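You operate a simulated robot arm through the tools that you are given. There is no shell and no other tool. Be economical: measure what you need, move in short steps, check, and stop when the job is done.

The job below is to be done with a simulated two-armed robot. You get a single attempt, and the scene is never put back.

Task
Wipe off the rail dirt, then coat the rail end from the rail grease tin.
Fine: the machine stays stopped; rag and brush back where they lay, green lid seated again. Set down upright: yellow brush. A coat counts when it lies all over at full strength: go over it till it gets no stronger. What is to be rubbed or washed off counts as gone when no trace of it is left.

It is judged by the outcome, as a careful person would: the job done as asked, and still so three seconds after it is handed in. It fails if anything else is knocked over, pushed out of place, dropped, spilled or broken. A push-on lid holds only when it is set on centred and level and pressed home; a screw cap is set on level and turned clockwise until tight.

Robot
Two 6-joint arms with two-finger parallel grippers on one trunk, on a base that drives. Base frame: it is fixed to the floor where the robot stands at the start and does not move with it; the origin is under the middle of the robot, x ahead of it, y to its left, z up. Units: cm, degrees, N and s.
The left shoulder is at the start at [8, 21.6, 155.3], the right one opposite. With the tool pointing down near the work surface each hand reaches from about 10 to 52 cm from the robot's upright axis, wherever it stands, measured 20 degrees to its own side. Places, roughly: air valve [260, 0, 60]; lock switch [260, 50, 90]; pressure knob [250, -30, 50]; rail dirt [80, -10, 80]; rail end [80, -10, 80]; rail shelf [50, -10, 60]; speed switch [260, 40, 90]. Payload 3.43 kg a hand.
Tool frame (each hand has its own): the origin (TCP) lies between the finger pads and is the grasp point; the fingertips stand 3 cm ahead of it; z points along the fingers, y is the line along which they close. Largest opening 9.4 cm; finger width 2.8, thickness 1; the body of the gripper, 5 by 9.6 cm, starts 5.5 cm behind the TCP.
Orientation is told as [roll, pitch, yaw] about the base's x, y, z axes, in that order, counted from this pose: with the fingers straight down and closing along the base's y, the tool's x points along the base's -x, its y along +y and its z along -z.

Tools
- The arms move only by the tool step_arm. It takes "left_rows", "right_rows" or both (then of equal length, played together; a hand with none holds still); each is one flat list of numbers, 7 for each row, row after row: the shift along the tool's x, y, z in units of 100 mm (1.0 is 100 mm), then the turn, a rotation vector about the tool's x, y, z in units of 45 degrees (1.0 is 45 degrees), then the gripper command, from -1 (fully open) to 1 (shut), values between in proportion. In form: [dx, dy, dz, wx, wy, wz, fingers, dx, dy, dz, wx, wy, wz, fingers, ...]. A call has 1 to 12 rows; each row is the pose to reach, as a shift and turn from the pose commanded when the call began, along the tool's axes at that moment. A call with a number of a shift or a turn outside -1 to 1 is refused whole. A row lasts 0.2 s, in which the tool goes at most 5 cm and 8.6 degrees; a call with a longer step from one row to the next is refused whole, and so is a gripper value outside its range. A pose out of reach is approached as far as the arm can. The call stops where the force on the tool passes 40 N (or 10 N more than at its start, if that is more) or the arm is blocked; 0.2 s more then pass. The fingers move at their own pace (about 7.2 cm/s each) and stop on an object; they squeeze with about 28 N. The grip force told is the motor's: it shows also when the fingers shut on nothing. Time passes only in rows, and 0.2 s behind the last, so rows that repeat a pose let the fingers close. It gives the time, the measured TCP pose, the force on the tool (base axes), the opening and the grip force at its end, in the units of the frame above (readings bear some noise), with the torque about the TCP (base axes, N m) and any sound that the robot's microphone picked up.
- Cameras (640 x 400 px; columns grow to the right, rows downward): "scene" is now at [9.52, 0.45, 169.34]; the picture's right is [0.08, -1.00, 0.00], its down [-0.87, -0.07, -0.49] and it looks along [0.49, 0.04, -0.87] (base axes); focal length 250 px, centre (320, 200). "left" rides on the left gripper at [7.6, -1.4, -10.3] in its tool frame; the picture's right is [0.18, 0.98, 0.00], its down [-0.75, 0.14, -0.64] and it looks along [-0.63, 0.12, 0.77] (tool axes); focal length 243 px, centre (320, 200). "right" rides on the right gripper at [7.6, 1.4, -10.2] in its tool frame; the picture's right is [-0.18, 0.98, 0.00], its down [-0.75, -0.14, -0.64] and it looks along [-0.63, -0.12, 0.77] (tool axes); focal length 243 px, centre (320, 200). There is no depth. A picture from a camera that has moved, and an enlarged one, comes with that camera's place and axes in the base frame and with its lens.
- capture(camera): a new picture of that camera. The clock stands still meanwhile.
- lift_body(by): slides the trunk up (or, below 0, down) by that many cm; the arms and the scene camera ride with it, the base frame stays. It gives what a move gives, with no picture.
- base_move(legs): drives the robot by 1 to 6 legs, each [ahead, left, turn to the left] in cm, cm and degrees, along the robot's own axes; the way and the turn of a leg run together, so that a leg with both is an arc; at most 150 cm and 180 degrees a leg. The arms and the cameras ride along, it lands a little off, and it stops where it bumps. It gives what a move gives.
- head_to(pan, tilt): turns the head with the scene camera to pan (to the left, within 86 degrees either way) and tilt (down, from -29 to 69), counted from straight ahead of the robot. It gives what a move gives.
- zoom(camera, box): a new picture of the part [left, top, right, bottom] of that camera's present view, enlarged. The clock stands still meanwhile.
- close_job(): hands the job in; it is judged then, once.

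Work in short steps. Places have to be worked out from the pictures, the camera data and where the tool is seen: move nearer, look again, correct. Check each grasp and each placing, and mend what went wrong. You have 120 turns and 108 pictures in all, those below and enlarged ones among them. Open the grippers and draw the arms clear of the work before you hand the job in, unless the task says otherwise; then end with one line.

The tools are called by a JSON object that holds its "method" and its "body". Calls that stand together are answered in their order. step_arm: Moves the arms, as the interface text tells. Its arguments: {"type":"object","properties":{"left_rows":{"type":"array"},"right_rows":{"type":"array"}},"required":[]} The other tools are called the same way: lift_body (by) slides the trunk up or down; base_move (legs) drives the base; head_to (pan, tilt) turns the head that bears the scene camera; capture (camera) takes a picture; zoom (camera, box) takes an enlarged picture of a part of a camera's view; close_job () hands the job in.

At the start:

```text
time: 0.0
left_position: [62.63, 16.88, 103.72]
left_ee_rot: [0.0, -0.1, 0.1]
left_force: [0.7, -0.3, 0.1]
left_ft_torque: [0.02, 0.02, 0.01]
left_gripper_width: 9.39
left_gripper_force: 0.1
right_position: [36.16, -28.4, 98.27]
right_ee_rot: [0.0, 0.1, 0.0]
right_force: [-0.6, -0.5, -0.1]
right_ft_torque: [0.01, 0.0, 0.0]
right_gripper_width: 9.4
right_gripper_force: 0.1
trunk travel left (down, up): [-78.3, 5.7]
robot x, y, heading: [-0.38, -0.36, -0.1]
head pan, tilt: [4.4, 60.7]
```

scene: 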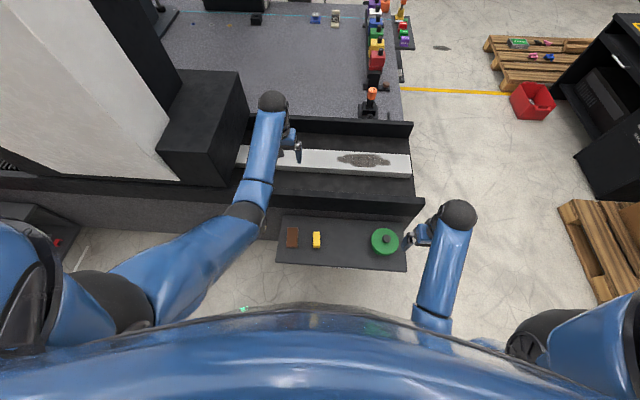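
right: 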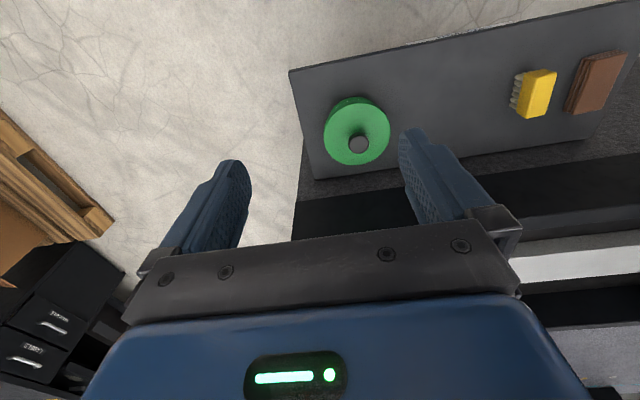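
left: 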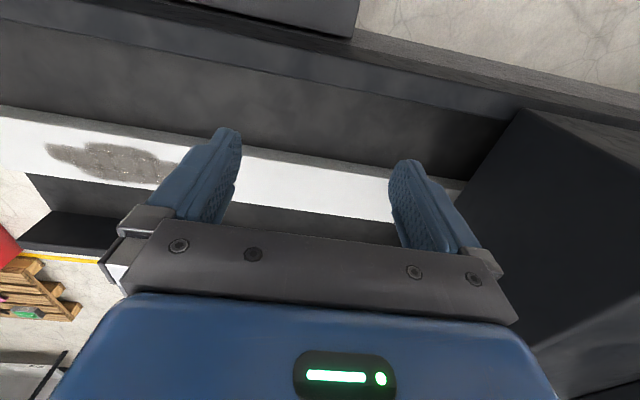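

I start by enlarging the shelf and the rail to identify things.

{"method": "zoom", "body": {"camera": "scene", "box": [260, 190, 440, 300]}}

{"method": "zoom", "body": {"camera": "scene", "box": [230, 60, 430, 210]}}

{"method": "zoom", "body": {"camera": "right", "box": [280, 20, 640, 240]}}

```text
3.56 times, centred on (350, 245) of scene
camera zoom: at [9.52, 0.45, 169.34], right [0.08, -1.0, 0.0], down [-0.87, -0.07, -0.49], along [0.49, 0.04, -0.87], focal length 888 px, centre (213, 40)
```

zoom: 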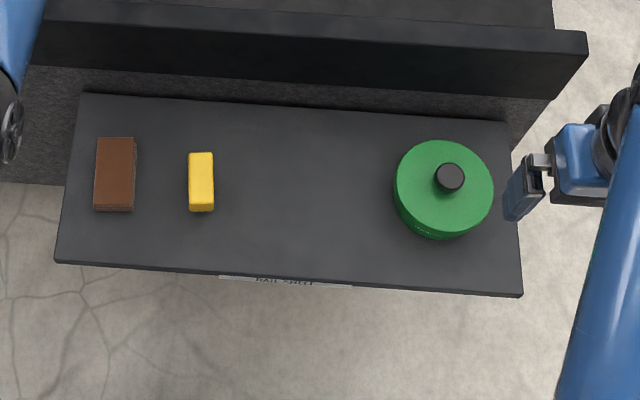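

```text
2.67 times, centred on (330, 135) of scene
camera zoom: at [9.52, 0.45, 169.34], right [0.08, -1.0, 0.0], down [-0.87, -0.07, -0.49], along [0.49, 0.04, -0.87], focal length 666 px, centre (293, 373)
```

zoom: 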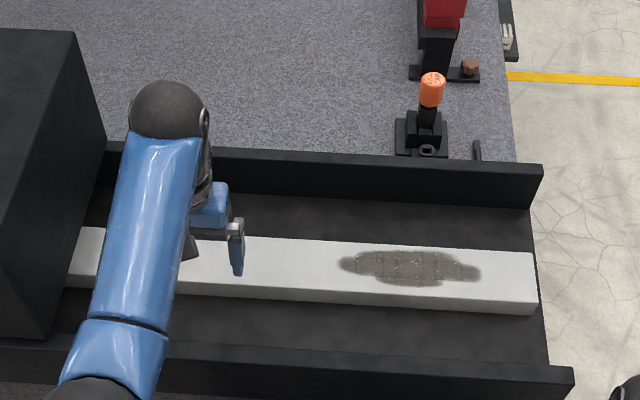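

```text
1.78 times, centred on (460, 130) of right
camera zoom: at [28.75, -26.9, 108.58], right [0.18, 0.98, 0.0], down [0.75, -0.14, 0.64], along [0.63, -0.12, -0.77], focal length 431 px, centre (71, 324)
```

zoom: 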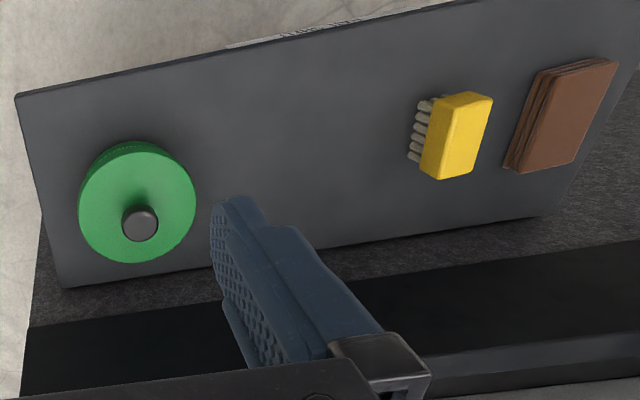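

The rag (brown) is at about [47.5,15.7,66], the brush (yellow, bristles down) at [47,5,68], the lid knob at [49,-24,70], and the dirt centre at [82,-14,80]. I raise both hands (left also back) and then lower the trunk for longer reach.

{"method": "step_arm", "body": {"left_rows": [0.33, 0, -0.33, 0, 0, 0, -1, 0.66, 0, -0.66, 0, 0, 0, -1, 1, 0, -1, 0, 0, 0, -1], "right_rows": [0, 0, -0.33, 0, 0, 0, -1, 0, 0, -0.66, 0, 0, 0, -1, 0, 0, -1, 0, 0, 0, -1]}}

{"method": "lift_body", "body": {"by": -25}}

{"method": "capture", "body": {"camera": "scene"}}

{"method": "capture", "body": {"camera": "left"}}

```text
time: 0.8
left_position: [59.93, 16.57, 105.58]
left_ee_rot: [0.0, -0.1, 0.0]
left_force: [-0.7, -0.3, -0.5]
left_ft_torque: [0.02, -0.03, -0.03]
left_gripper_width: 9.41
left_gripper_force: 0.0
left hand out of reach, approached as far as the arm can: row 1, 2, 3
right_position: [36.37, -28.32, 98.12]
right_ee_rot: [0.0, 0.0, 0.0]
right_force: [0.1, -0.4, 0.4]
right_ft_torque: [-0.04, -0.01, 0.01]
right_gripper_width: 9.41
right_gripper_force: 0.1
right hand out of reach, approached as far as the arm can: row 1, 2, 3
trunk travel left (down, up): [-78.3, 5.7]
robot x, y, heading: [0.27, 0.08, -0.1]
head pan, tilt: [4.4, 60.7]
```

```text
time: 2.8
left_position: [59.78, 16.66, 85.07]
left_ee_rot: [0.0, -0.4, 0.1]
left_force: [-3.0, -0.2, 1.1]
left_ft_torque: [-0.01, -0.16, 0.0]
left_gripper_width: 9.36
left_gripper_force: 0.0
right_position: [36.01, -28.41, 77.12]
right_ee_rot: [0.0, 0.0, 0.0]
right_force: [-0.4, 1.0, 1.3]
right_ft_torque: [0.03, 0.0, 0.02]
right_gripper_width: 9.42
right_gripper_force: 0.1
trunk travel left (down, up): [-57.1, 26.9]
robot x, y, heading: [-0.17, 0.04, -0.4]
head pan, tilt: [4.4, 60.7]
stopped: the force on the tool passed its limit at 61 N (the readings are from after the stop); the commanded pose is now the measured one
```

```text
101 pictures are left
camera scene: at [9.27, 0.4, 148.16], right [0.08, -1.0, 0.0], down [-0.87, -0.07, -0.49], along [0.49, 0.04, -0.87], focal length 250 px, centre (320, 200)
```

scene: 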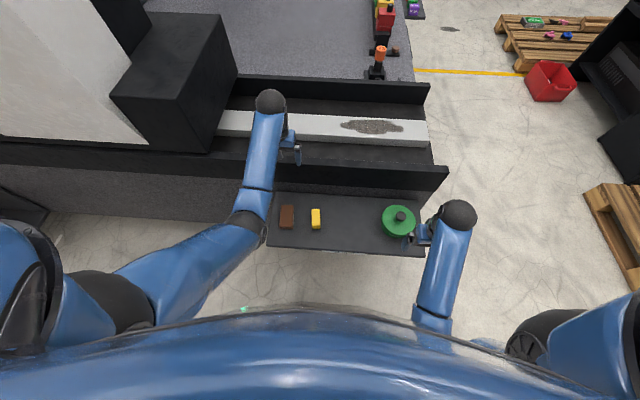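

```text
100 pictures are left
camera left: at [52.1, 15.15, 95.26], right [-0.18, 0.98, 0.0], down [0.75, 0.14, 0.65], along [0.63, 0.12, -0.76], focal length 243 px, centre (320, 200)
```

left: 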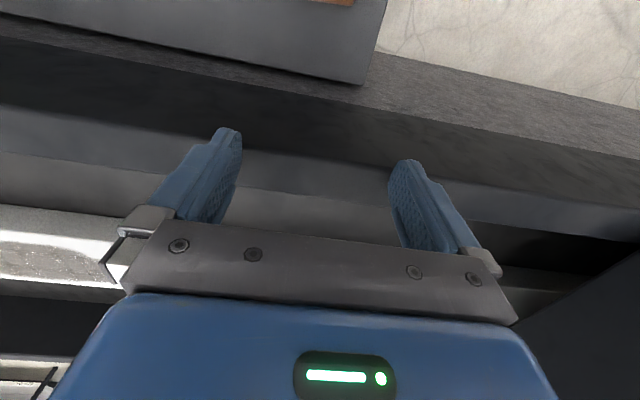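

The left fingertips touched the front guard's top (z≈82, x≈60). I lift the left hand off and draw it back and outward over the rag side.

{"method": "step_arm", "body": {"left_rows": [0, 0, -0.4, 0, 0, 0, -1, 0, 0, -0.8, 0, 0, 0, -1, 0.4, 0, -0.9, 0, 0, 0, -1, 0.8, 0, -0.9, 0, 0, 0, -1, 1, 0, -0.9, 0, 0, 0, -1]}}

{"method": "zoom", "body": {"camera": "scene", "box": [220, 70, 460, 220]}}

```text
time: 3.8
left_position: [60.08, 15.71, 85.07]
left_ee_rot: [-0.1, -1.9, -0.1]
left_force: [-3.5, 0.4, 5.8]
left_ft_torque: [0.23, 0.12, 0.15]
left_gripper_width: 9.39
left_gripper_force: 0.1
left hand out of reach, approached as far as the arm can: row 1, 2, 3, 4, 5
right_position: [36.27, -28.25, 77.2]
right_ee_rot: [-0.1, -0.1, 0.0]
right_force: [-0.2, -0.4, -0.3]
right_ft_torque: [0.03, -0.01, 0.0]
right_gripper_width: 9.4
right_gripper_force: 0.0
trunk travel left (down, up): [-57.1, 26.9]
robot x, y, heading: [0.13, 0.07, -0.0]
head pan, tilt: [4.4, 60.7]
stopped in row 5 (left hand): the force on the tool passed its limit at 46 N (the readings are from after the stop); the commanded pose is now the measured one
```

```text
2.67 times, centred on (340, 145) of scene
camera zoom: at [9.45, 0.45, 148.2], right [0.08, -1.0, 0.0], down [-0.87, -0.07, -0.49], along [0.49, 0.04, -0.87], focal length 666 px, centre (267, 347)
```

zoom: 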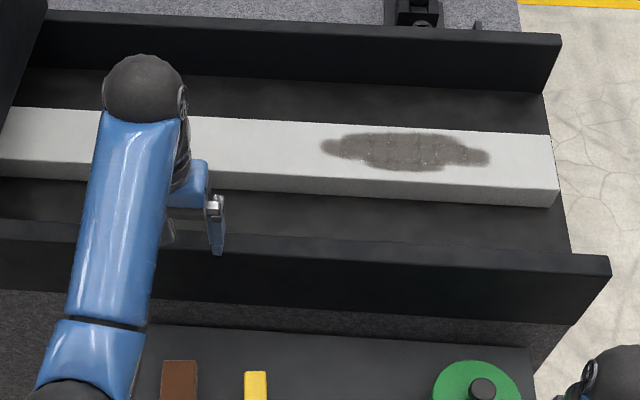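

The hand seems limited to about 50 cm below the shoulder with tool down, so I raise the trunk a little to free it from the guard, then draw it back level.

{"method": "lift_body", "body": {"by": 8}}

{"method": "step_arm", "body": {"left_rows": [0.4, 0, 0, 0, 0, 0, -1, 0.8, 0, 0, 0, 0, 0, -1, 1, 0, 0, 0, 0, 0, -1], "right_rows": [-0.4, 0, 0, 0, 0, 0, -1, -0.8, 0, 0, 0, 0, 0, -1, -1, 0, 0, 0, 0, 0, -1]}}

```text
time: 5.0
left_position: [59.98, 15.62, 92.94]
left_ee_rot: [-0.1, -1.8, -0.1]
left_force: [0.2, 0.7, 0.1]
left_ft_torque: [-0.02, -0.01, -0.03]
left_gripper_width: 9.42
left_gripper_force: 0.2
right_position: [36.25, -28.23, 85.14]
right_ee_rot: [0.0, 0.0, 0.0]
right_force: [-0.5, -0.3, -0.2]
right_ft_torque: [0.04, 0.0, 0.01]
right_gripper_width: 9.42
right_gripper_force: 0.1
trunk travel left (down, up): [-65.1, 18.9]
robot x, y, heading: [0.46, -0.34, 0.0]
head pan, tilt: [4.4, 60.7]
```

```text
time: 5.8
left_position: [51.17, 15.39, 88.7]
left_ee_rot: [-0.1, -1.9, -0.2]
left_force: [0.0, 0.1, 0.8]
left_ft_torque: [-0.02, 0.01, 0.03]
left_gripper_width: 9.38
left_gripper_force: 0.1
left hand out of reach, approached as far as the arm can: row 1, 2, 3
right_position: [46.18, -28.38, 85.13]
right_ee_rot: [0.0, 0.0, 0.1]
right_force: [-0.6, 0.0, -0.5]
right_ft_torque: [0.03, 0.02, -0.02]
right_gripper_width: 9.38
right_gripper_force: 0.2
trunk travel left (down, up): [-65.1, 18.9]
robot x, y, heading: [-0.36, 0.13, 0.2]
head pan, tilt: [4.4, 60.7]
```

The hands' upper limit depends on extension. I retract the left hand further, then shift the base left 12 cm so the right arm can serve everything.

{"method": "step_arm", "body": {"left_rows": [0.4, 0, 0, 0, 0, 0, -1, 0.8, 0, 0, 0, 0, 0, -1, 1, 0, 0, 0, 0, 0, -1]}}

{"method": "base_move", "body": {"legs": [[0, 12, 0]]}}

{"method": "base_move", "body": {"legs": [[6, 0, 0]]}}

{"method": "capture", "body": {"camera": "scene"}}

{"method": "capture", "body": {"camera": "right"}}

```text
time: 6.5
left_position: [41.61, 15.47, 86.47]
left_ee_rot: [-0.1, -2.1, -0.2]
left_force: [-0.1, -0.9, 0.1]
left_ft_torque: [-0.02, 0.0, 0.0]
left_gripper_width: 9.37
left_gripper_force: 0.1
left hand out of reach, approached as far as the arm can: row 1, 2, 3
right_position: [46.21, -28.42, 85.11]
right_ee_rot: [0.1, 0.0, 0.0]
right_force: [-0.3, 0.4, -1.4]
right_ft_torque: [-0.02, 0.01, 0.05]
right_gripper_width: 9.39
right_gripper_force: 0.0
trunk travel left (down, up): [-65.1, 18.9]
robot x, y, heading: [0.11, 0.32, 0.1]
head pan, tilt: [4.4, 60.7]
```

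```text
time: 7.8
left_position: [41.79, 27.27, 86.49]
left_ee_rot: [0.0, -2.2, -0.1]
left_force: [-0.6, -0.7, -0.9]
left_ft_torque: [0.03, -0.02, 0.03]
left_gripper_width: 9.38
left_gripper_force: 0.0
right_position: [46.1, -16.54, 85.09]
right_ee_rot: [0.2, 0.0, 0.1]
right_force: [0.2, -0.1, 0.5]
right_ft_torque: [-0.03, -0.03, 0.0]
right_gripper_width: 9.42
right_gripper_force: 0.1
trunk travel left (down, up): [-65.1, 18.9]
robot x, y, heading: [0.02, 12.08, 0.1]
head pan, tilt: [4.4, 60.7]
```

```text
time: 8.8
left_position: [46.99, 27.56, 86.66]
left_ee_rot: [-0.1, -2.2, -0.2]
left_force: [-0.6, 0.4, 0.5]
left_ft_torque: [-0.01, -0.04, -0.02]
left_gripper_width: 9.43
left_gripper_force: 0.1
right_position: [51.5, -16.28, 85.29]
right_ee_rot: [0.0, -0.4, 0.0]
right_force: [-0.7, -0.9, -0.5]
right_ft_torque: [-0.03, -0.06, 0.0]
right_gripper_width: 9.41
right_gripper_force: 0.0
trunk travel left (down, up): [-65.1, 18.9]
robot x, y, heading: [5.5, 11.84, -0.3]
head pan, tilt: [4.4, 60.7]
```

```text
98 pictures are left
camera scene: at [14.56, 12.36, 156.27], right [0.07, -1.0, 0.0], down [-0.87, -0.07, -0.5], along [0.49, 0.04, -0.87], focal length 250 px, centre (320, 200)
```

scene: 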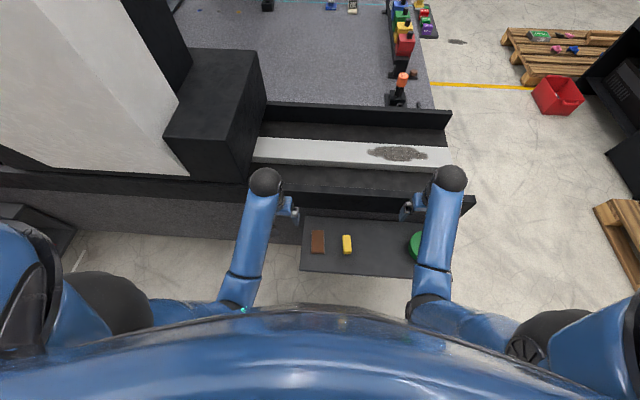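

```text
97 pictures are left
camera right: at [43.9, -14.98, 95.64], right [0.19, 0.98, 0.0], down [0.75, -0.14, 0.65], along [0.63, -0.12, -0.76], focal length 243 px, centre (320, 200)
```

right: 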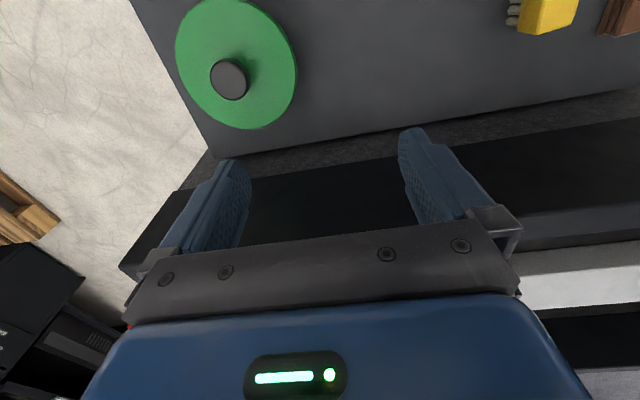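

No bump yet. I test the right arm's forward reach, rising slightly over the guard.

{"method": "step_arm", "body": {"right_rows": [-0.35, 0, -0.3, 0, 0, 0, -1, -0.7, 0, -0.6, 0, 0, 0, -1, -1, 0, -0.8, 0, 0, 0, -1]}}

{"method": "step_arm", "body": {"right_rows": [-0.45, 0, 0, 0, 0, 0, -1, -0.9, 0, 0, 0, 0, 0, -1, -1, 0, 0, 0, 0, 0, -1]}}

{"method": "step_arm", "body": {"right_rows": [-0.45, 0, 0, 0, 0, 0, -1, -0.9, 0, 0, 0, 0, 0, -1, -1, 0, 0, 0, 0, 0, -1]}}

{"method": "capture", "body": {"camera": "right"}}

{"method": "capture", "body": {"camera": "scene"}}

```text
time: 9.6
left_position: [47.61, 27.36, 86.28]
left_ee_rot: [-0.1, -1.8, -0.2]
left_force: [-0.6, -0.5, -0.4]
left_ft_torque: [0.02, 0.02, 0.0]
left_gripper_width: 9.42
left_gripper_force: 0.0
right_position: [63.38, -16.76, 90.62]
right_ee_rot: [0.0, 0.3, -0.1]
right_force: [0.5, 0.4, -0.7]
right_ft_torque: [-0.02, -0.01, -0.01]
right_gripper_width: 9.37
right_gripper_force: 0.0
right hand out of reach, approached as far as the arm can: row 1, 2, 3
trunk travel left (down, up): [-65.1, 18.9]
robot x, y, heading: [6.14, 11.87, -0.3]
head pan, tilt: [4.4, 60.7]
```

```text
time: 10.4
left_position: [47.46, 27.4, 86.37]
left_ee_rot: [-0.1, -1.9, -0.2]
left_force: [0.0, 0.6, 0.1]
left_ft_torque: [0.01, -0.01, 0.01]
left_gripper_width: 9.37
left_gripper_force: 0.1
right_position: [73.23, -16.57, 90.82]
right_ee_rot: [0.0, 0.0, -0.1]
right_force: [-1.2, 0.4, 0.2]
right_ft_torque: [-0.03, -0.04, -0.05]
right_gripper_width: 9.4
right_gripper_force: 0.2
trunk travel left (down, up): [-65.1, 18.9]
robot x, y, heading: [5.47, 11.8, -0.1]
head pan, tilt: [4.4, 60.7]
```

```text
time: 11.2
left_position: [47.35, 27.39, 86.56]
left_ee_rot: [-0.1, -2.2, -0.2]
left_force: [-0.2, 0.0, -0.6]
left_ft_torque: [-0.01, 0.0, 0.01]
left_gripper_width: 9.41
left_gripper_force: 0.0
right_position: [78.63, -16.33, 91.59]
right_ee_rot: [0.1, -0.1, -0.2]
right_force: [0.1, -0.3, 0.0]
right_ft_torque: [-0.01, 0.01, 0.01]
right_gripper_width: 9.37
right_gripper_force: 0.1
right hand out of reach, approached as far as the arm can: row 2, 3
trunk travel left (down, up): [-65.1, 18.9]
robot x, y, heading: [5.62, 11.99, -0.2]
head pan, tilt: [4.4, 60.7]
```

```text
96 pictures are left
camera right: at [71.24, -14.86, 101.92], right [0.19, 0.98, 0.0], down [0.75, -0.14, 0.64], along [0.63, -0.12, -0.77], focal length 243 px, centre (320, 200)
```

right: 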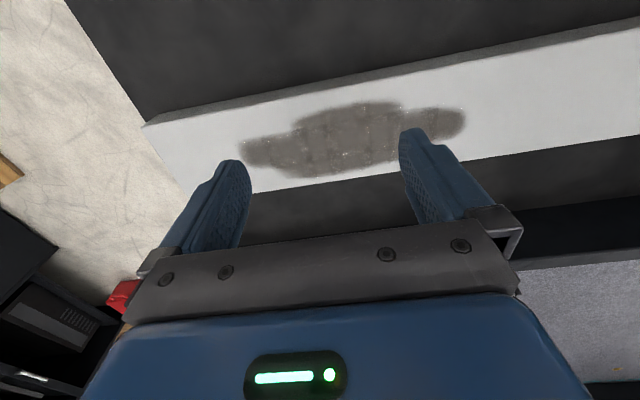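

```text
95 pictures are left
camera scene: at [15.21, 12.3, 156.21], right [0.07, -1.0, 0.0], down [-0.87, -0.07, -0.49], along [0.49, 0.04, -0.87], focal length 250 px, centre (320, 200)
```

scene: 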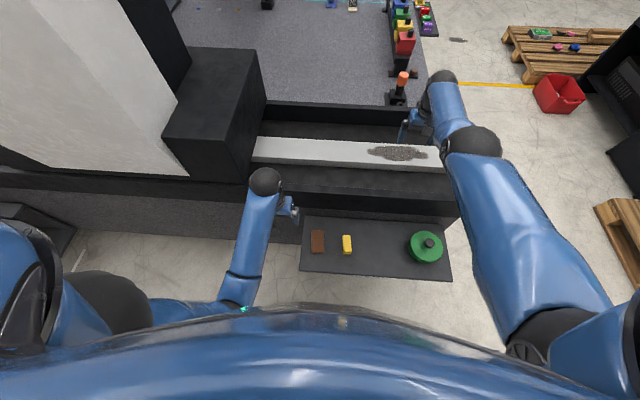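

Right arm reaches to x≈79 at z 91; the rail top is at z≈77.5, x 79–88, dirt y −26…−2. I bring the right hand back toward the rag and the left hand aside.

{"method": "step_arm", "body": {"right_rows": [0.33, 0.33, 0, 0, 0, 0, -1, 0.66, 0.66, 0, 0, 0, 0, -1, 1, 1, 0, 0, 0, 0, -1], "left_rows": [0.3, 0.3, 0.1, 0, 0, 0, -1, 0.6, 0.6, 0.2, 0, 0, 0, -1, 0.9, 0.9, 0.2, 0, 0, 0, -1]}}

{"method": "step_arm", "body": {"right_rows": [0.33, 0.33, 0, 0, 0, 0, -1, 0.66, 0.66, 0, 0, 0, 0, -1, 1, 1, 0, 0, 0, 0, -1]}}

{"method": "step_arm", "body": {"right_rows": [0.33, 0.33, 0, 0, 0, 0, -1, 0.66, 0.66, 0, 0, 0, 0, -1, 0.9, 0.9, 0, 0, 0, 0, -1]}}

{"method": "capture", "body": {"camera": "right"}}

{"method": "capture", "body": {"camera": "scene"}}

```text
time: 12.0
left_position: [38.35, 36.6, 83.97]
left_ee_rot: [-0.1, -2.1, -0.2]
left_force: [0.7, 0.6, -0.7]
left_ft_torque: [0.02, 0.0, 0.0]
left_gripper_width: 9.42
left_gripper_force: 0.1
right_position: [68.41, -6.21, 91.63]
right_ee_rot: [0.0, 0.1, -0.2]
right_force: [-0.7, -0.3, 0.1]
right_ft_torque: [0.04, -0.03, -0.02]
right_gripper_width: 9.39
right_gripper_force: 0.1
trunk travel left (down, up): [-65.1, 18.9]
robot x, y, heading: [5.94, 11.68, -0.1]
head pan, tilt: [4.4, 60.7]
```

```text
time: 12.8
left_position: [38.6, 36.45, 83.8]
left_ee_rot: [-0.1, -2.1, -0.2]
left_force: [0.4, 0.1, 0.2]
left_ft_torque: [-0.04, -0.02, 0.01]
left_gripper_width: 9.4
left_gripper_force: 0.2
right_position: [59.71, 4.1, 89.69]
right_ee_rot: [0.1, 0.0, -0.1]
right_force: [0.2, 0.3, -0.6]
right_ft_torque: [0.01, 0.0, 0.02]
right_gripper_width: 9.42
right_gripper_force: 0.1
right hand out of reach, approached as far as the arm can: row 2, 3
trunk travel left (down, up): [-65.1, 18.9]
robot x, y, heading: [5.87, 12.02, -0.2]
head pan, tilt: [4.4, 60.7]
```

```text
time: 13.6
left_position: [38.55, 36.41, 83.89]
left_ee_rot: [-0.1, -2.1, -0.1]
left_force: [0.3, 0.0, 0.6]
left_ft_torque: [-0.02, 0.01, 0.03]
left_gripper_width: 9.38
left_gripper_force: 0.1
right_position: [51.42, 13.42, 87.94]
right_ee_rot: [0.1, -0.1, -0.1]
right_force: [0.0, 0.3, 0.7]
right_ft_torque: [-0.01, 0.04, -0.02]
right_gripper_width: 9.41
right_gripper_force: 0.1
right hand out of reach, approached as far as the arm can: row 1, 2, 3
trunk travel left (down, up): [-65.1, 18.9]
robot x, y, heading: [6.04, 12.43, -0.2]
head pan, tilt: [4.4, 60.7]
```

```text
94 pictures are left
camera right: at [43.79, 14.79, 98.16], right [0.19, 0.98, 0.0], down [0.75, -0.14, 0.64], along [0.63, -0.12, -0.77], focal length 243 px, centre (320, 200)
```

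right: 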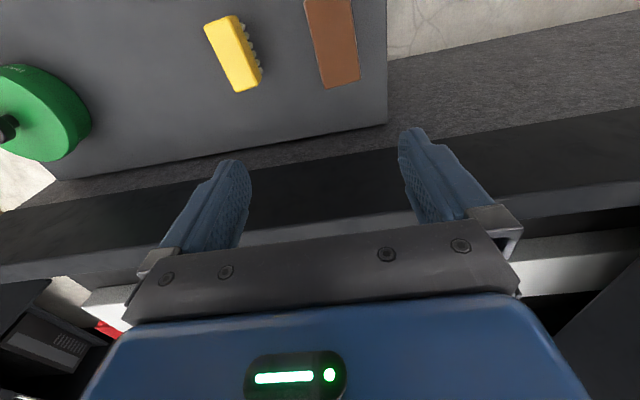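

```text
93 pictures are left
camera scene: at [15.35, 12.39, 156.2], right [0.07, -1.0, 0.0], down [-0.87, -0.07, -0.49], along [0.49, 0.04, -0.87], focal length 250 px, centre (320, 200)
```

scene: 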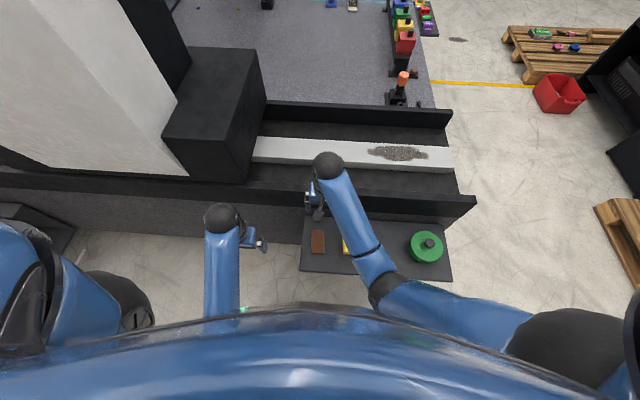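

I move over the rag (≈[48.4,15.9]) and descend 10 cm, then look.

{"method": "step_arm", "body": {"right_rows": [0.15, 0.12, 0.4, 0, 0, 0, -1, 0.3, 0.25, 0.7, 0, 0, 0, -1, 0.3, 0.25, 1, 0, 0, 0, -1]}}

{"method": "capture", "body": {"camera": "right"}}

{"method": "zoom", "body": {"camera": "scene", "box": [270, 180, 390, 280]}}

```text
time: 14.4
left_position: [38.6, 36.45, 83.92]
left_ee_rot: [-0.1, -2.1, -0.3]
left_force: [0.4, -0.4, 0.2]
left_ft_torque: [0.01, 0.01, 0.01]
left_gripper_width: 9.41
left_gripper_force: 0.0
right_position: [48.21, 15.75, 77.94]
right_ee_rot: [0.0, 0.1, -0.1]
right_force: [0.3, 0.2, 0.1]
right_ft_torque: [0.0, 0.0, -0.01]
right_gripper_width: 9.44
right_gripper_force: 0.0
trunk travel left (down, up): [-65.1, 18.9]
robot x, y, heading: [6.18, 12.03, 0.0]
head pan, tilt: [4.4, 60.7]
```

```text
92 pictures are left
camera right: at [40.68, 17.25, 88.22], right [0.19, 0.98, 0.0], down [0.75, -0.14, 0.64], along [0.63, -0.12, -0.77], focal length 243 px, centre (320, 200)
```

right: 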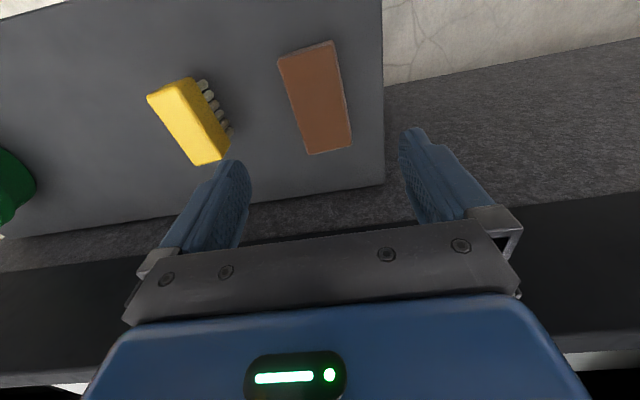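

```text
4.00 times, centred on (330, 230) of scene
camera zoom: at [15.44, 12.34, 156.19], right [0.07, -1.0, 0.0], down [-0.87, -0.07, -0.49], along [0.49, 0.04, -0.87], focal length 999 px, centre (280, 80)
```

zoom: 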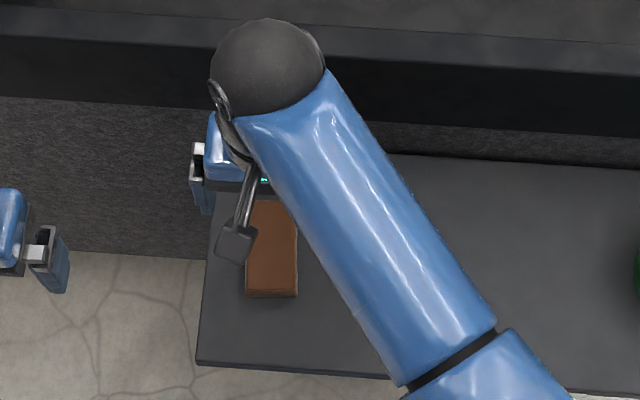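

The rag's top is at z≈66.3, centre ≈[48,15.7], aligned with x. I descend 9.5 cm to grip its upper part and close.

{"method": "step_arm", "body": {"right_rows": [0, 0, 0.4, 0, 0, 0, -1, 0, 0, 0.7, 0, 0, 0, -1, 0, 0, 0.85, 0, 0, 0, -1, 0, 0, 0.98, 0, 0, 0, -1]}}

{"method": "capture", "body": {"camera": "right"}}

```text
time: 15.4
left_position: [38.57, 36.49, 83.93]
left_ee_rot: [-0.1, -2.1, -0.2]
left_force: [-0.2, 0.2, -0.8]
left_ft_torque: [-0.02, 0.01, -0.02]
left_gripper_width: 9.38
left_gripper_force: 0.2
right_position: [48.26, 16.0, 68.09]
right_ee_rot: [0.0, 0.0, -0.1]
right_force: [0.3, -0.2, 1.3]
right_ft_torque: [0.0, -0.01, -0.01]
right_gripper_width: 9.37
right_gripper_force: 0.2
trunk travel left (down, up): [-65.1, 18.9]
robot x, y, heading: [6.17, 11.49, -0.2]
head pan, tilt: [4.4, 60.7]
```

```text
90 pictures are left
camera right: at [40.78, 17.36, 78.44], right [0.19, 0.98, 0.0], down [0.75, -0.14, 0.64], along [0.63, -0.12, -0.77], focal length 243 px, centre (320, 200)
```

right: 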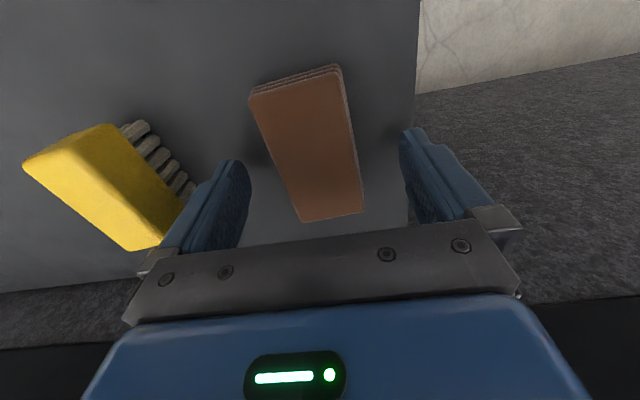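

The shelf looks to be at z≈64 and the rag ~2.3 thick; I go down 0.6 more and close.

{"method": "step_arm", "body": {"right_rows": [0, 0, 0.06, 0, 0, 0, -1, 0, 0, 0.06, 0, 0, 0, 1, 0, 0, 0.06, 0, 0, 0, 1, 0, 0, 0.06, 0, 0, 0, 1, 0, 0, 0.06, 0, 0, 0, 1]}}

{"method": "capture", "body": {"camera": "right"}}

```text
time: 16.6
left_position: [38.57, 36.46, 83.89]
left_ee_rot: [-0.2, -2.1, -0.2]
left_force: [-0.3, -0.9, 0.0]
left_ft_torque: [-0.01, -0.02, 0.0]
left_gripper_width: 9.41
left_gripper_force: 0.0
right_position: [48.25, 15.86, 67.48]
right_ee_rot: [0.0, 0.1, 0.0]
right_force: [0.0, 0.1, -0.1]
right_ft_torque: [-0.01, -0.02, -0.06]
right_gripper_width: 5.03
right_gripper_force: 28.1
trunk travel left (down, up): [-65.1, 18.9]
robot x, y, heading: [6.17, 11.78, -0.2]
head pan, tilt: [4.4, 60.7]
```

```text
89 pictures are left
camera right: at [40.78, 17.3, 77.84], right [0.19, 0.98, 0.0], down [0.75, -0.14, 0.64], along [0.63, -0.12, -0.77], focal length 243 px, centre (320, 200)
```

right: 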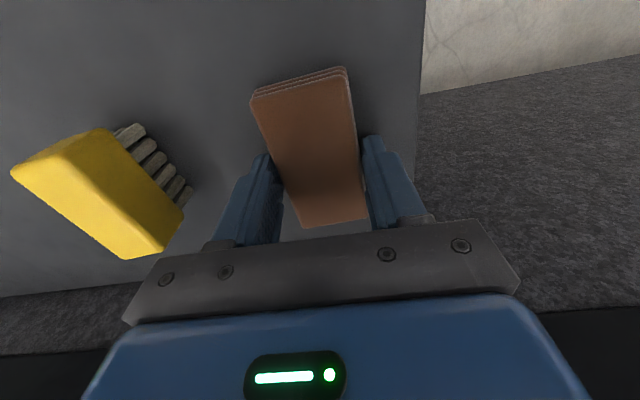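

Grasped (width 5.0). I lift it, then try driving forward in steps.

{"method": "step_arm", "body": {"right_rows": [0, 0, -0.3, 0, 0, 0, 1, 0, 0, -0.65, 0, 0, 0, 1, 0, 0, -1, 0, 0, 0, 1]}}

{"method": "step_arm", "body": {"right_rows": [0, -0.2, -0.35, 0, 0, 0, 1, 0, -0.4, -0.7, 0, 0, 0, 1, 0, -0.6, -1, 0, 0, 0, 1]}}

{"method": "base_move", "body": {"legs": [[5, 0, 0]]}}

{"method": "capture", "body": {"camera": "scene"}}

```text
time: 17.4
left_position: [38.53, 36.47, 83.84]
left_ee_rot: [-0.1, -1.9, -0.3]
left_force: [-0.6, -0.6, 0.5]
left_ft_torque: [0.01, -0.03, -0.03]
left_gripper_width: 9.4
left_gripper_force: 0.1
right_position: [48.17, 15.75, 77.43]
right_ee_rot: [0.1, 0.1, 0.0]
right_force: [0.3, 0.3, -0.8]
right_ft_torque: [0.0, -0.02, 0.0]
right_gripper_width: 5.02
right_gripper_force: 28.4
trunk travel left (down, up): [-65.1, 18.9]
robot x, y, heading: [5.91, 12.03, -0.1]
head pan, tilt: [4.4, 60.7]
```

```text
time: 18.2
left_position: [38.53, 36.33, 83.91]
left_ee_rot: [0.0, -2.1, -0.2]
left_force: [0.1, 0.6, 0.0]
left_ft_torque: [0.01, 0.0, -0.02]
left_gripper_width: 9.4
left_gripper_force: 0.1
right_position: [48.36, 9.69, 86.49]
right_ee_rot: [0.1, -0.1, 0.0]
right_force: [0.6, 0.3, 0.3]
right_ft_torque: [-0.02, 0.0, 0.0]
right_gripper_width: 4.97
right_gripper_force: 28.0
right hand out of reach, approached as far as the arm can: row 3
trunk travel left (down, up): [-65.1, 18.9]
robot x, y, heading: [6.02, 12.06, -0.0]
head pan, tilt: [4.4, 60.7]
```

```text
time: 19.1
left_position: [42.93, 36.39, 84.06]
left_ee_rot: [-0.1, -2.3, -0.1]
left_force: [-1.0, -0.4, 0.8]
left_ft_torque: [0.0, -0.06, 0.0]
left_gripper_width: 9.42
left_gripper_force: 0.0
right_position: [52.81, 9.89, 86.72]
right_ee_rot: [0.1, -0.5, 0.0]
right_force: [0.1, 0.3, 0.3]
right_ft_torque: [0.01, -0.06, 0.0]
right_gripper_width: 4.96
right_gripper_force: 27.8
trunk travel left (down, up): [-65.1, 18.9]
robot x, y, heading: [10.78, 11.91, -0.0]
head pan, tilt: [4.4, 60.7]
```

```text
88 pictures are left
camera scene: at [19.38, 12.38, 156.27], right [0.08, -1.0, 0.0], down [-0.87, -0.07, -0.5], along [0.49, 0.04, -0.87], focal length 250 px, centre (320, 200)
```

scene: 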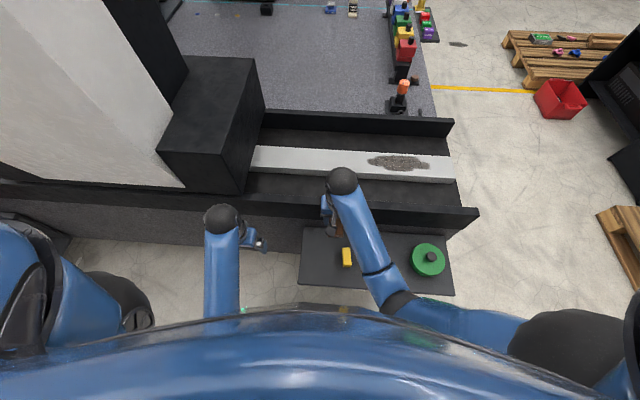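

No bump. I raise the trunk 4 cm for guard clearance and drive 5 cm more, then swing out toward the rail.

{"method": "lift_body", "body": {"by": 4}}

{"method": "base_move", "body": {"legs": [[5, 0, 0]]}}

{"method": "step_arm", "body": {"right_rows": [-0.33, -0.33, 0, 0, 0, 0, 1, -0.66, -0.66, 0, 0, 0, 0, 1, -1, -1, 0, 0, 0, 0, 1]}}

{"method": "step_arm", "body": {"right_rows": [-0.33, -0.33, 0, 0, 0, 0, 1, -0.66, -0.66, 0, 0, 0, 0, 1, -1, -1, 0, 0, 0, 0, 1]}}

{"method": "capture", "body": {"camera": "right"}}

```text
time: 19.9
left_position: [43.46, 36.47, 87.77]
left_ee_rot: [-0.2, -1.9, -0.2]
left_force: [0.7, -0.3, -0.3]
left_ft_torque: [-0.01, 0.01, 0.0]
left_gripper_width: 9.43
left_gripper_force: 0.0
right_position: [53.37, 9.9, 90.47]
right_ee_rot: [0.1, 0.0, 0.0]
right_force: [-0.2, 1.0, 0.1]
right_ft_torque: [0.0, 0.0, -0.02]
right_gripper_width: 4.93
right_gripper_force: 28.1
trunk travel left (down, up): [-69.1, 14.9]
robot x, y, heading: [10.68, 12.14, -0.0]
head pan, tilt: [4.4, 60.7]
```

```text
time: 20.9
left_position: [47.78, 36.42, 88.17]
left_ee_rot: [-0.2, -2.3, -0.2]
left_force: [-0.1, -0.1, -0.2]
left_ft_torque: [-0.02, -0.01, 0.0]
left_gripper_width: 9.39
left_gripper_force: 0.0
right_position: [57.66, 9.76, 90.78]
right_ee_rot: [0.1, -0.6, -0.1]
right_force: [-0.1, -0.5, 0.4]
right_ft_torque: [0.02, -0.02, 0.0]
right_gripper_width: 4.91
right_gripper_force: 28.2
trunk travel left (down, up): [-69.1, 14.9]
robot x, y, heading: [15.89, 12.13, -0.2]
head pan, tilt: [4.4, 60.7]
```

```text
time: 21.6
left_position: [48.39, 36.38, 87.8]
left_ee_rot: [0.0, -1.9, -0.2]
left_force: [0.2, 0.3, -0.5]
left_ft_torque: [0.0, 0.01, 0.03]
left_gripper_width: 9.4
left_gripper_force: 0.1
right_position: [68.34, -0.15, 90.44]
right_ee_rot: [0.1, 0.0, 0.0]
right_force: [-0.5, 0.0, 0.4]
right_ft_torque: [0.03, 0.01, -0.04]
right_gripper_width: 4.86
right_gripper_force: 28.2
trunk travel left (down, up): [-69.1, 14.9]
robot x, y, heading: [15.67, 12.1, -0.0]
head pan, tilt: [4.4, 60.7]
```

```text
time: 22.4
left_position: [48.39, 36.45, 87.9]
left_ee_rot: [-0.1, -1.9, -0.2]
left_force: [0.0, -0.6, -0.2]
left_ft_torque: [0.0, -0.02, 0.0]
left_gripper_width: 9.38
left_gripper_force: 0.1
right_position: [78.22, -10.44, 90.47]
right_ee_rot: [0.1, 0.0, 0.1]
right_force: [-0.5, -0.4, -0.5]
right_ft_torque: [-0.01, 0.03, 0.03]
right_gripper_width: 4.9
right_gripper_force: 27.9
trunk travel left (down, up): [-69.1, 14.9]
robot x, y, heading: [15.59, 11.74, -0.4]
head pan, tilt: [4.4, 60.7]
```

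```text
87 pictures are left
camera right: at [70.73, -8.86, 100.79], right [0.18, 0.98, 0.0], down [0.75, -0.14, 0.64], along [0.63, -0.12, -0.77], focal length 243 px, centre (320, 200)
```

right: 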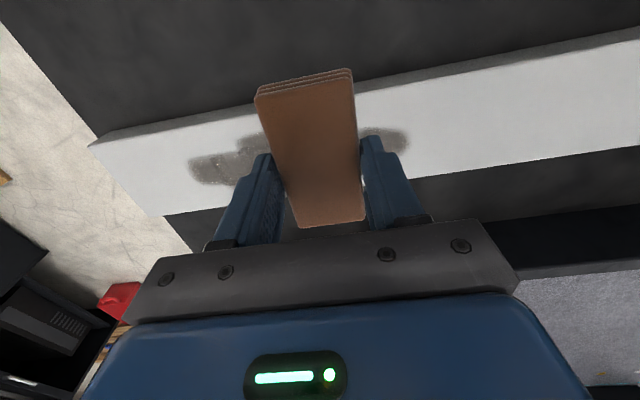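

Next I move above the dirt centre and descend to just above contact.

{"method": "step_arm", "body": {"right_rows": [-0.27, -0.18, 0.2, 0, 0, 0, 1, -0.54, -0.35, 0.4, 0, 0, 0, 1, -0.54, -0.35, 0.7, 0, 0, 0, 1, -0.54, -0.35, 0.8, 0, 0, 0, 1]}}

{"method": "step_arm", "body": {"right_rows": [0, 0, 0.05, 0, 0, 0, 1, 0, 0, 0.1, 0, 0, 0, 1, 0, 0, 0.12, 0, 0, 0, 1, 0, 0, 0.14, 0, 0, 0, 1]}}

{"method": "capture", "body": {"camera": "right"}}

```text
time: 23.4
left_position: [48.35, 36.42, 87.91]
left_ee_rot: [-0.1, -2.0, -0.2]
left_force: [0.3, 0.4, -0.2]
left_ft_torque: [0.01, -0.02, -0.01]
left_gripper_width: 9.39
left_gripper_force: 0.0
right_position: [83.59, -13.65, 82.6]
right_ee_rot: [0.1, -0.1, 0.1]
right_force: [-0.5, -0.4, -0.1]
right_ft_torque: [0.01, -0.03, -0.02]
right_gripper_width: 4.87
right_gripper_force: 28.1
trunk travel left (down, up): [-69.1, 14.9]
robot x, y, heading: [15.51, 12.27, -0.2]
head pan, tilt: [4.4, 60.7]
```

```text
time: 24.4
left_position: [48.17, 36.55, 87.84]
left_ee_rot: [-0.1, -1.9, -0.2]
left_force: [-0.1, -0.2, 0.1]
left_ft_torque: [-0.01, -0.01, -0.01]
left_gripper_width: 9.4
left_gripper_force: 0.1
right_position: [82.93, -13.67, 81.67]
right_ee_rot: [0.0, -0.1, -0.2]
right_force: [-0.1, 0.1, -0.2]
right_ft_torque: [0.04, 0.01, -0.02]
right_gripper_width: 4.86
right_gripper_force: 27.7
right hand out of reach, approached as far as the arm can: row 1, 2, 3, 4
trunk travel left (down, up): [-69.1, 14.9]
robot x, y, heading: [15.55, 11.76, -0.1]
head pan, tilt: [4.4, 60.7]
```

```text
86 pictures are left
camera right: at [75.41, -12.2, 92.05], right [0.18, 0.98, 0.0], down [0.75, -0.14, 0.64], along [0.63, -0.12, -0.77], focal length 243 px, centre (320, 200)
```

right: 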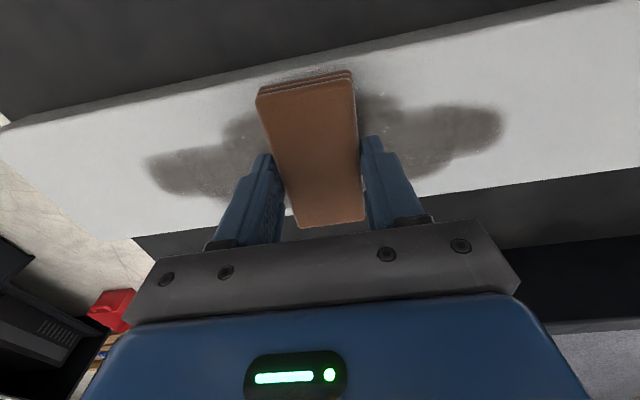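

At the reach limit. I raise the trunk 3, draw the left hand back, and drive 5 cm more.

{"method": "lift_body", "body": {"by": 3}}

{"method": "step_arm", "body": {"left_rows": [0.4, 0, 0.1, 0, 0, 0, -1, 0.8, 0, 0.2, 0, 0, 0, -1]}}

{"method": "base_move", "body": {"legs": [[5, 0, 0]]}}

{"method": "capture", "body": {"camera": "scene"}}

```text
time: 25.2
left_position: [48.17, 36.4, 90.94]
left_ee_rot: [-0.1, -1.9, -0.2]
left_force: [-0.8, -0.3, 0.9]
left_ft_torque: [0.02, 0.0, -0.02]
left_gripper_width: 9.38
left_gripper_force: 0.0
right_position: [82.98, -13.54, 84.65]
right_ee_rot: [0.0, -0.1, 0.0]
right_force: [0.2, 1.2, -0.4]
right_ft_torque: [0.03, 0.01, -0.02]
right_gripper_width: 4.87
right_gripper_force: 28.0
trunk travel left (down, up): [-72.1, 11.9]
robot x, y, heading: [15.5, 12.07, -0.0]
head pan, tilt: [4.4, 60.7]
```

```text
time: 25.8
left_position: [40.07, 36.26, 88.56]
left_ee_rot: [-0.2, -2.1, -0.2]
left_force: [0.1, 0.6, -0.1]
left_ft_torque: [0.0, -0.03, 0.04]
left_gripper_width: 9.4
left_gripper_force: 0.0
right_position: [82.79, -13.68, 84.93]
right_ee_rot: [0.1, -0.2, -0.1]
right_force: [0.3, 0.3, 0.2]
right_ft_torque: [-0.03, -0.01, -0.04]
right_gripper_width: 4.89
right_gripper_force: 28.3
trunk travel left (down, up): [-72.1, 11.9]
robot x, y, heading: [15.21, 12.4, -0.2]
head pan, tilt: [4.4, 60.7]
```

```text
time: 26.7
left_position: [44.58, 36.3, 88.85]
left_ee_rot: [-0.1, -2.3, -0.2]
left_force: [-1.2, 0.0, 0.5]
left_ft_torque: [0.01, -0.08, 0.0]
left_gripper_width: 9.41
left_gripper_force: 0.1
right_position: [87.08, -13.74, 85.23]
right_ee_rot: [0.1, -0.5, -0.1]
right_force: [-1.1, 0.7, 0.1]
right_ft_torque: [-0.01, -0.08, 0.0]
right_gripper_width: 4.89
right_gripper_force: 27.8
trunk travel left (down, up): [-72.1, 11.9]
robot x, y, heading: [20.52, 11.73, -0.2]
head pan, tilt: [4.4, 60.7]
```

```text
85 pictures are left
camera scene: at [28.76, 12.37, 163.29], right [0.07, -1.0, 0.0], down [-0.87, -0.06, -0.5], along [0.5, 0.04, -0.87], focal length 250 px, centre (320, 200)
```

scene: 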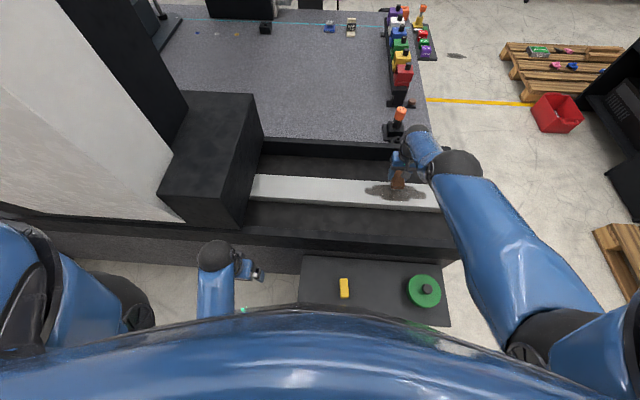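

Good room now. I bring the rag to x≈83.7 and feel downward for contact.

{"method": "step_arm", "body": {"right_rows": [0.38, 0, 0, 0, 0, 0, 1, 0.38, 0, 0.2, 0, 0, 0, 1, 0.38, 0, 0.28, 0, 0, 0, 1]}}

{"method": "step_arm", "body": {"right_rows": [0, 0, 0.05, 0, 0, 0, 1, 0, 0, 0.1, 0, 0, 0, 1, 0, 0, 0.13, 0, 0, 0, 1]}}

```text
time: 27.5
left_position: [45.05, 36.28, 88.43]
left_ee_rot: [-0.1, -1.9, -0.1]
left_force: [-0.4, 0.7, 0.1]
left_ft_torque: [0.02, 0.0, 0.01]
left_gripper_width: 9.41
left_gripper_force: 0.1
right_position: [85.27, -13.72, 81.19]
right_ee_rot: [0.1, 0.0, -0.2]
right_force: [0.3, 0.1, -0.2]
right_ft_torque: [0.0, -0.01, -0.01]
right_gripper_width: 4.87
right_gripper_force: 27.8
right hand out of reach, approached as far as the arm can: row 1, 2, 3
trunk travel left (down, up): [-72.1, 11.9]
robot x, y, heading: [19.89, 11.76, 0.3]
head pan, tilt: [4.4, 60.7]
```

```text
time: 28.3
left_position: [44.89, 36.38, 88.6]
left_ee_rot: [-0.2, -1.9, -0.3]
left_force: [-0.4, -0.7, -0.4]
left_ft_torque: [0.01, 0.01, 0.03]
left_gripper_width: 9.41
left_gripper_force: 0.1
right_position: [84.76, -13.73, 80.65]
right_ee_rot: [0.0, -0.5, -0.1]
right_force: [2.3, -2.1, 18.8]
right_ft_torque: [-0.11, 0.76, 0.13]
right_gripper_width: 4.9
right_gripper_force: 27.5
right hand out of reach, approached as far as the arm can: row 2, 3
trunk travel left (down, up): [-72.1, 11.9]
robot x, y, heading: [20.66, 12.33, -0.0]
head pan, tilt: [4.4, 60.7]
```

Contact at TCP z≈80.7 (19 N). For margin I lift off, drive 4 cm closer, and return with x≈83.5.

{"method": "step_arm", "body": {"right_rows": [0, 0, -0.2, 0, 0, 0, 1, 0, 0, -0.4, 0, 0, 0, 1]}}

{"method": "base_move", "body": {"legs": [[4, 0, 0]]}}

{"method": "step_arm", "body": {"right_rows": [0.3, 0, 0, 0, 0, 0, 1, 0.5, 0, 0, 0, 0, 0, 1, 0.5, 0, 0.1, 0, 0, 0, 1]}}

```text
time: 28.9
left_position: [45.13, 36.4, 88.49]
left_ee_rot: [-0.1, -1.9, -0.1]
left_force: [0.9, -0.1, 0.6]
left_ft_torque: [0.02, 0.0, 0.0]
left_gripper_width: 9.42
left_gripper_force: 0.1
right_position: [86.46, -13.77, 83.06]
right_ee_rot: [0.1, 0.1, 0.0]
right_force: [0.8, -0.3, -0.9]
right_ft_torque: [0.02, 0.0, 0.03]
right_gripper_width: 4.88
right_gripper_force: 28.0
right hand out of reach, approached as far as the arm can: row 1, 2
trunk travel left (down, up): [-72.1, 11.9]
robot x, y, heading: [20.53, 12.2, 0.1]
head pan, tilt: [4.4, 60.7]
```

```text
time: 29.8
left_position: [48.3, 36.34, 88.63]
left_ee_rot: [0.0, -2.4, -0.3]
left_force: [-0.2, -0.2, 0.1]
left_ft_torque: [0.0, -0.04, 0.01]
left_gripper_width: 9.4
left_gripper_force: 0.0
right_position: [89.76, -13.98, 83.55]
right_ee_rot: [0.0, -0.5, -0.1]
right_force: [-0.3, -0.3, 1.2]
right_ft_torque: [0.01, -0.06, -0.01]
right_gripper_width: 4.9
right_gripper_force: 28.0
trunk travel left (down, up): [-72.1, 11.9]
robot x, y, heading: [24.38, 11.66, -0.3]
head pan, tilt: [4.4, 60.7]
```

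```text
time: 30.6
left_position: [48.68, 36.49, 88.62]
left_ee_rot: [-0.2, -2.0, -0.2]
left_force: [0.8, -0.3, -0.7]
left_ft_torque: [-0.03, -0.02, -0.02]
left_gripper_width: 9.37
left_gripper_force: 0.0
right_position: [88.39, -13.91, 80.49]
right_ee_rot: [0.0, -0.4, -0.2]
right_force: [-2.2, -3.2, 25.4]
right_ft_torque: [-0.03, 0.6, 0.08]
right_gripper_width: 4.87
right_gripper_force: 28.4
right hand out of reach, approached as far as the arm can: row 1, 2, 3
trunk travel left (down, up): [-72.1, 11.9]
robot x, y, heading: [24.24, 12.0, 0.1]
head pan, tilt: [4.4, 60.7]
```

The commanded pose had run beyond reach; I lift and come back 5 cm to resynchronise.

{"method": "step_arm", "body": {"right_rows": [0, 0, -0.2, 0, 0, 0, 1, 0.3, 0, -0.2, 0, 0, 0, 1, 0.5, 0, -0.2, 0, 0, 0, 1]}}

```text
time: 31.4
left_position: [48.74, 36.67, 88.67]
left_ee_rot: [-0.2, -2.0, -0.1]
left_force: [0.6, -0.2, 0.4]
left_ft_torque: [0.0, 0.03, 0.03]
left_gripper_width: 9.44
left_gripper_force: 0.1
right_position: [88.22, -14.02, 80.15]
right_ee_rot: [-0.1, -0.6, 0.0]
right_force: [5.9, 5.6, 44.8]
right_ft_torque: [0.7, -0.02, -0.08]
right_gripper_width: 4.98
right_gripper_force: 27.9
right hand out of reach, approached as far as the arm can: row 1, 2, 3
trunk travel left (down, up): [-72.1, 11.9]
robot x, y, heading: [24.32, 12.14, -0.1]
head pan, tilt: [4.4, 60.7]
```

Odd behaviour: I look at the arm's configuration before doing anything else.

{"method": "capture", "body": {"camera": "scene"}}

{"method": "capture", "body": {"camera": "right"}}

```text
84 pictures are left
camera scene: at [33.38, 12.76, 163.29], right [0.08, -1.0, 0.0], down [-0.87, -0.07, -0.49], along [0.49, 0.03, -0.87], focal length 250 px, centre (320, 200)
```

scene: 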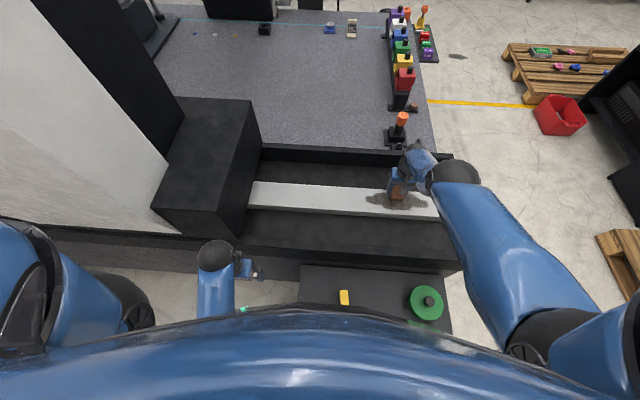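

```text
83 pictures are left
camera right: at [80.5, -12.53, 90.22], right [0.18, 0.98, 0.0], down [0.75, -0.14, 0.65], along [0.64, -0.12, -0.76], focal length 243 px, centre (320, 200)
```

right: 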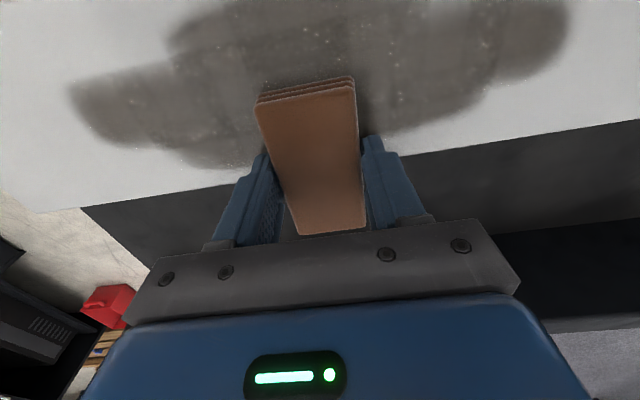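

I raise the trunk to unload the rag, then probe how the arm responds.

{"method": "lift_body", "body": {"by": 5}}

{"method": "step_arm", "body": {"right_rows": [0, 0, 0, 0, 0, 0, 1]}}

{"method": "step_arm", "body": {"right_rows": [0.3, 0, 0, 0, 0, 0, 1, 0.6, 0, 0, 0, 0, 0, 1]}}

```text
time: 32.3
left_position: [48.98, 36.46, 93.48]
left_ee_rot: [-0.1, -1.9, -0.2]
left_force: [-0.1, 0.8, 0.4]
left_ft_torque: [-0.02, 0.0, -0.05]
left_gripper_width: 9.4
left_gripper_force: 0.0
right_position: [87.7, -14.34, 84.24]
right_ee_rot: [0.1, 0.2, -0.1]
right_force: [-0.7, -0.3, -0.1]
right_ft_torque: [0.03, 0.02, 0.0]
right_gripper_width: 4.88
right_gripper_force: 27.8
trunk travel left (down, up): [-77.1, 6.9]
robot x, y, heading: [23.97, 11.81, -0.2]
head pan, tilt: [4.4, 60.7]
```

```text
time: 32.7
left_position: [48.94, 36.33, 93.52]
left_ee_rot: [-0.1, -1.8, -0.2]
left_force: [-0.8, 0.1, 0.7]
left_ft_torque: [-0.01, 0.01, 0.01]
left_gripper_width: 9.37
left_gripper_force: 0.0
right_position: [87.76, -14.29, 84.3]
right_ee_rot: [0.2, 0.1, -0.1]
right_force: [-1.1, 1.0, -0.2]
right_ft_torque: [0.01, 0.0, 0.03]
right_gripper_width: 4.87
right_gripper_force: 27.9
trunk travel left (down, up): [-77.1, 6.9]
robot x, y, heading: [24.23, 11.87, 0.2]
head pan, tilt: [4.4, 60.7]
```

```text
time: 33.3
left_position: [49.03, 36.26, 93.54]
left_ee_rot: [-0.1, -1.8, -0.2]
left_force: [0.1, 0.9, -0.3]
left_ft_torque: [-0.01, -0.02, 0.03]
left_gripper_width: 9.38
left_gripper_force: 0.0
right_position: [85.86, -14.48, 81.67]
right_ee_rot: [0.0, 0.1, 0.0]
right_force: [-0.1, -0.1, -0.4]
right_ft_torque: [0.0, 0.02, 0.01]
right_gripper_width: 4.85
right_gripper_force: 27.7
right hand out of reach, approached as far as the arm can: row 1, 2
trunk travel left (down, up): [-77.1, 6.9]
robot x, y, heading: [23.96, 11.42, -0.0]
head pan, tilt: [4.4, 60.7]
```

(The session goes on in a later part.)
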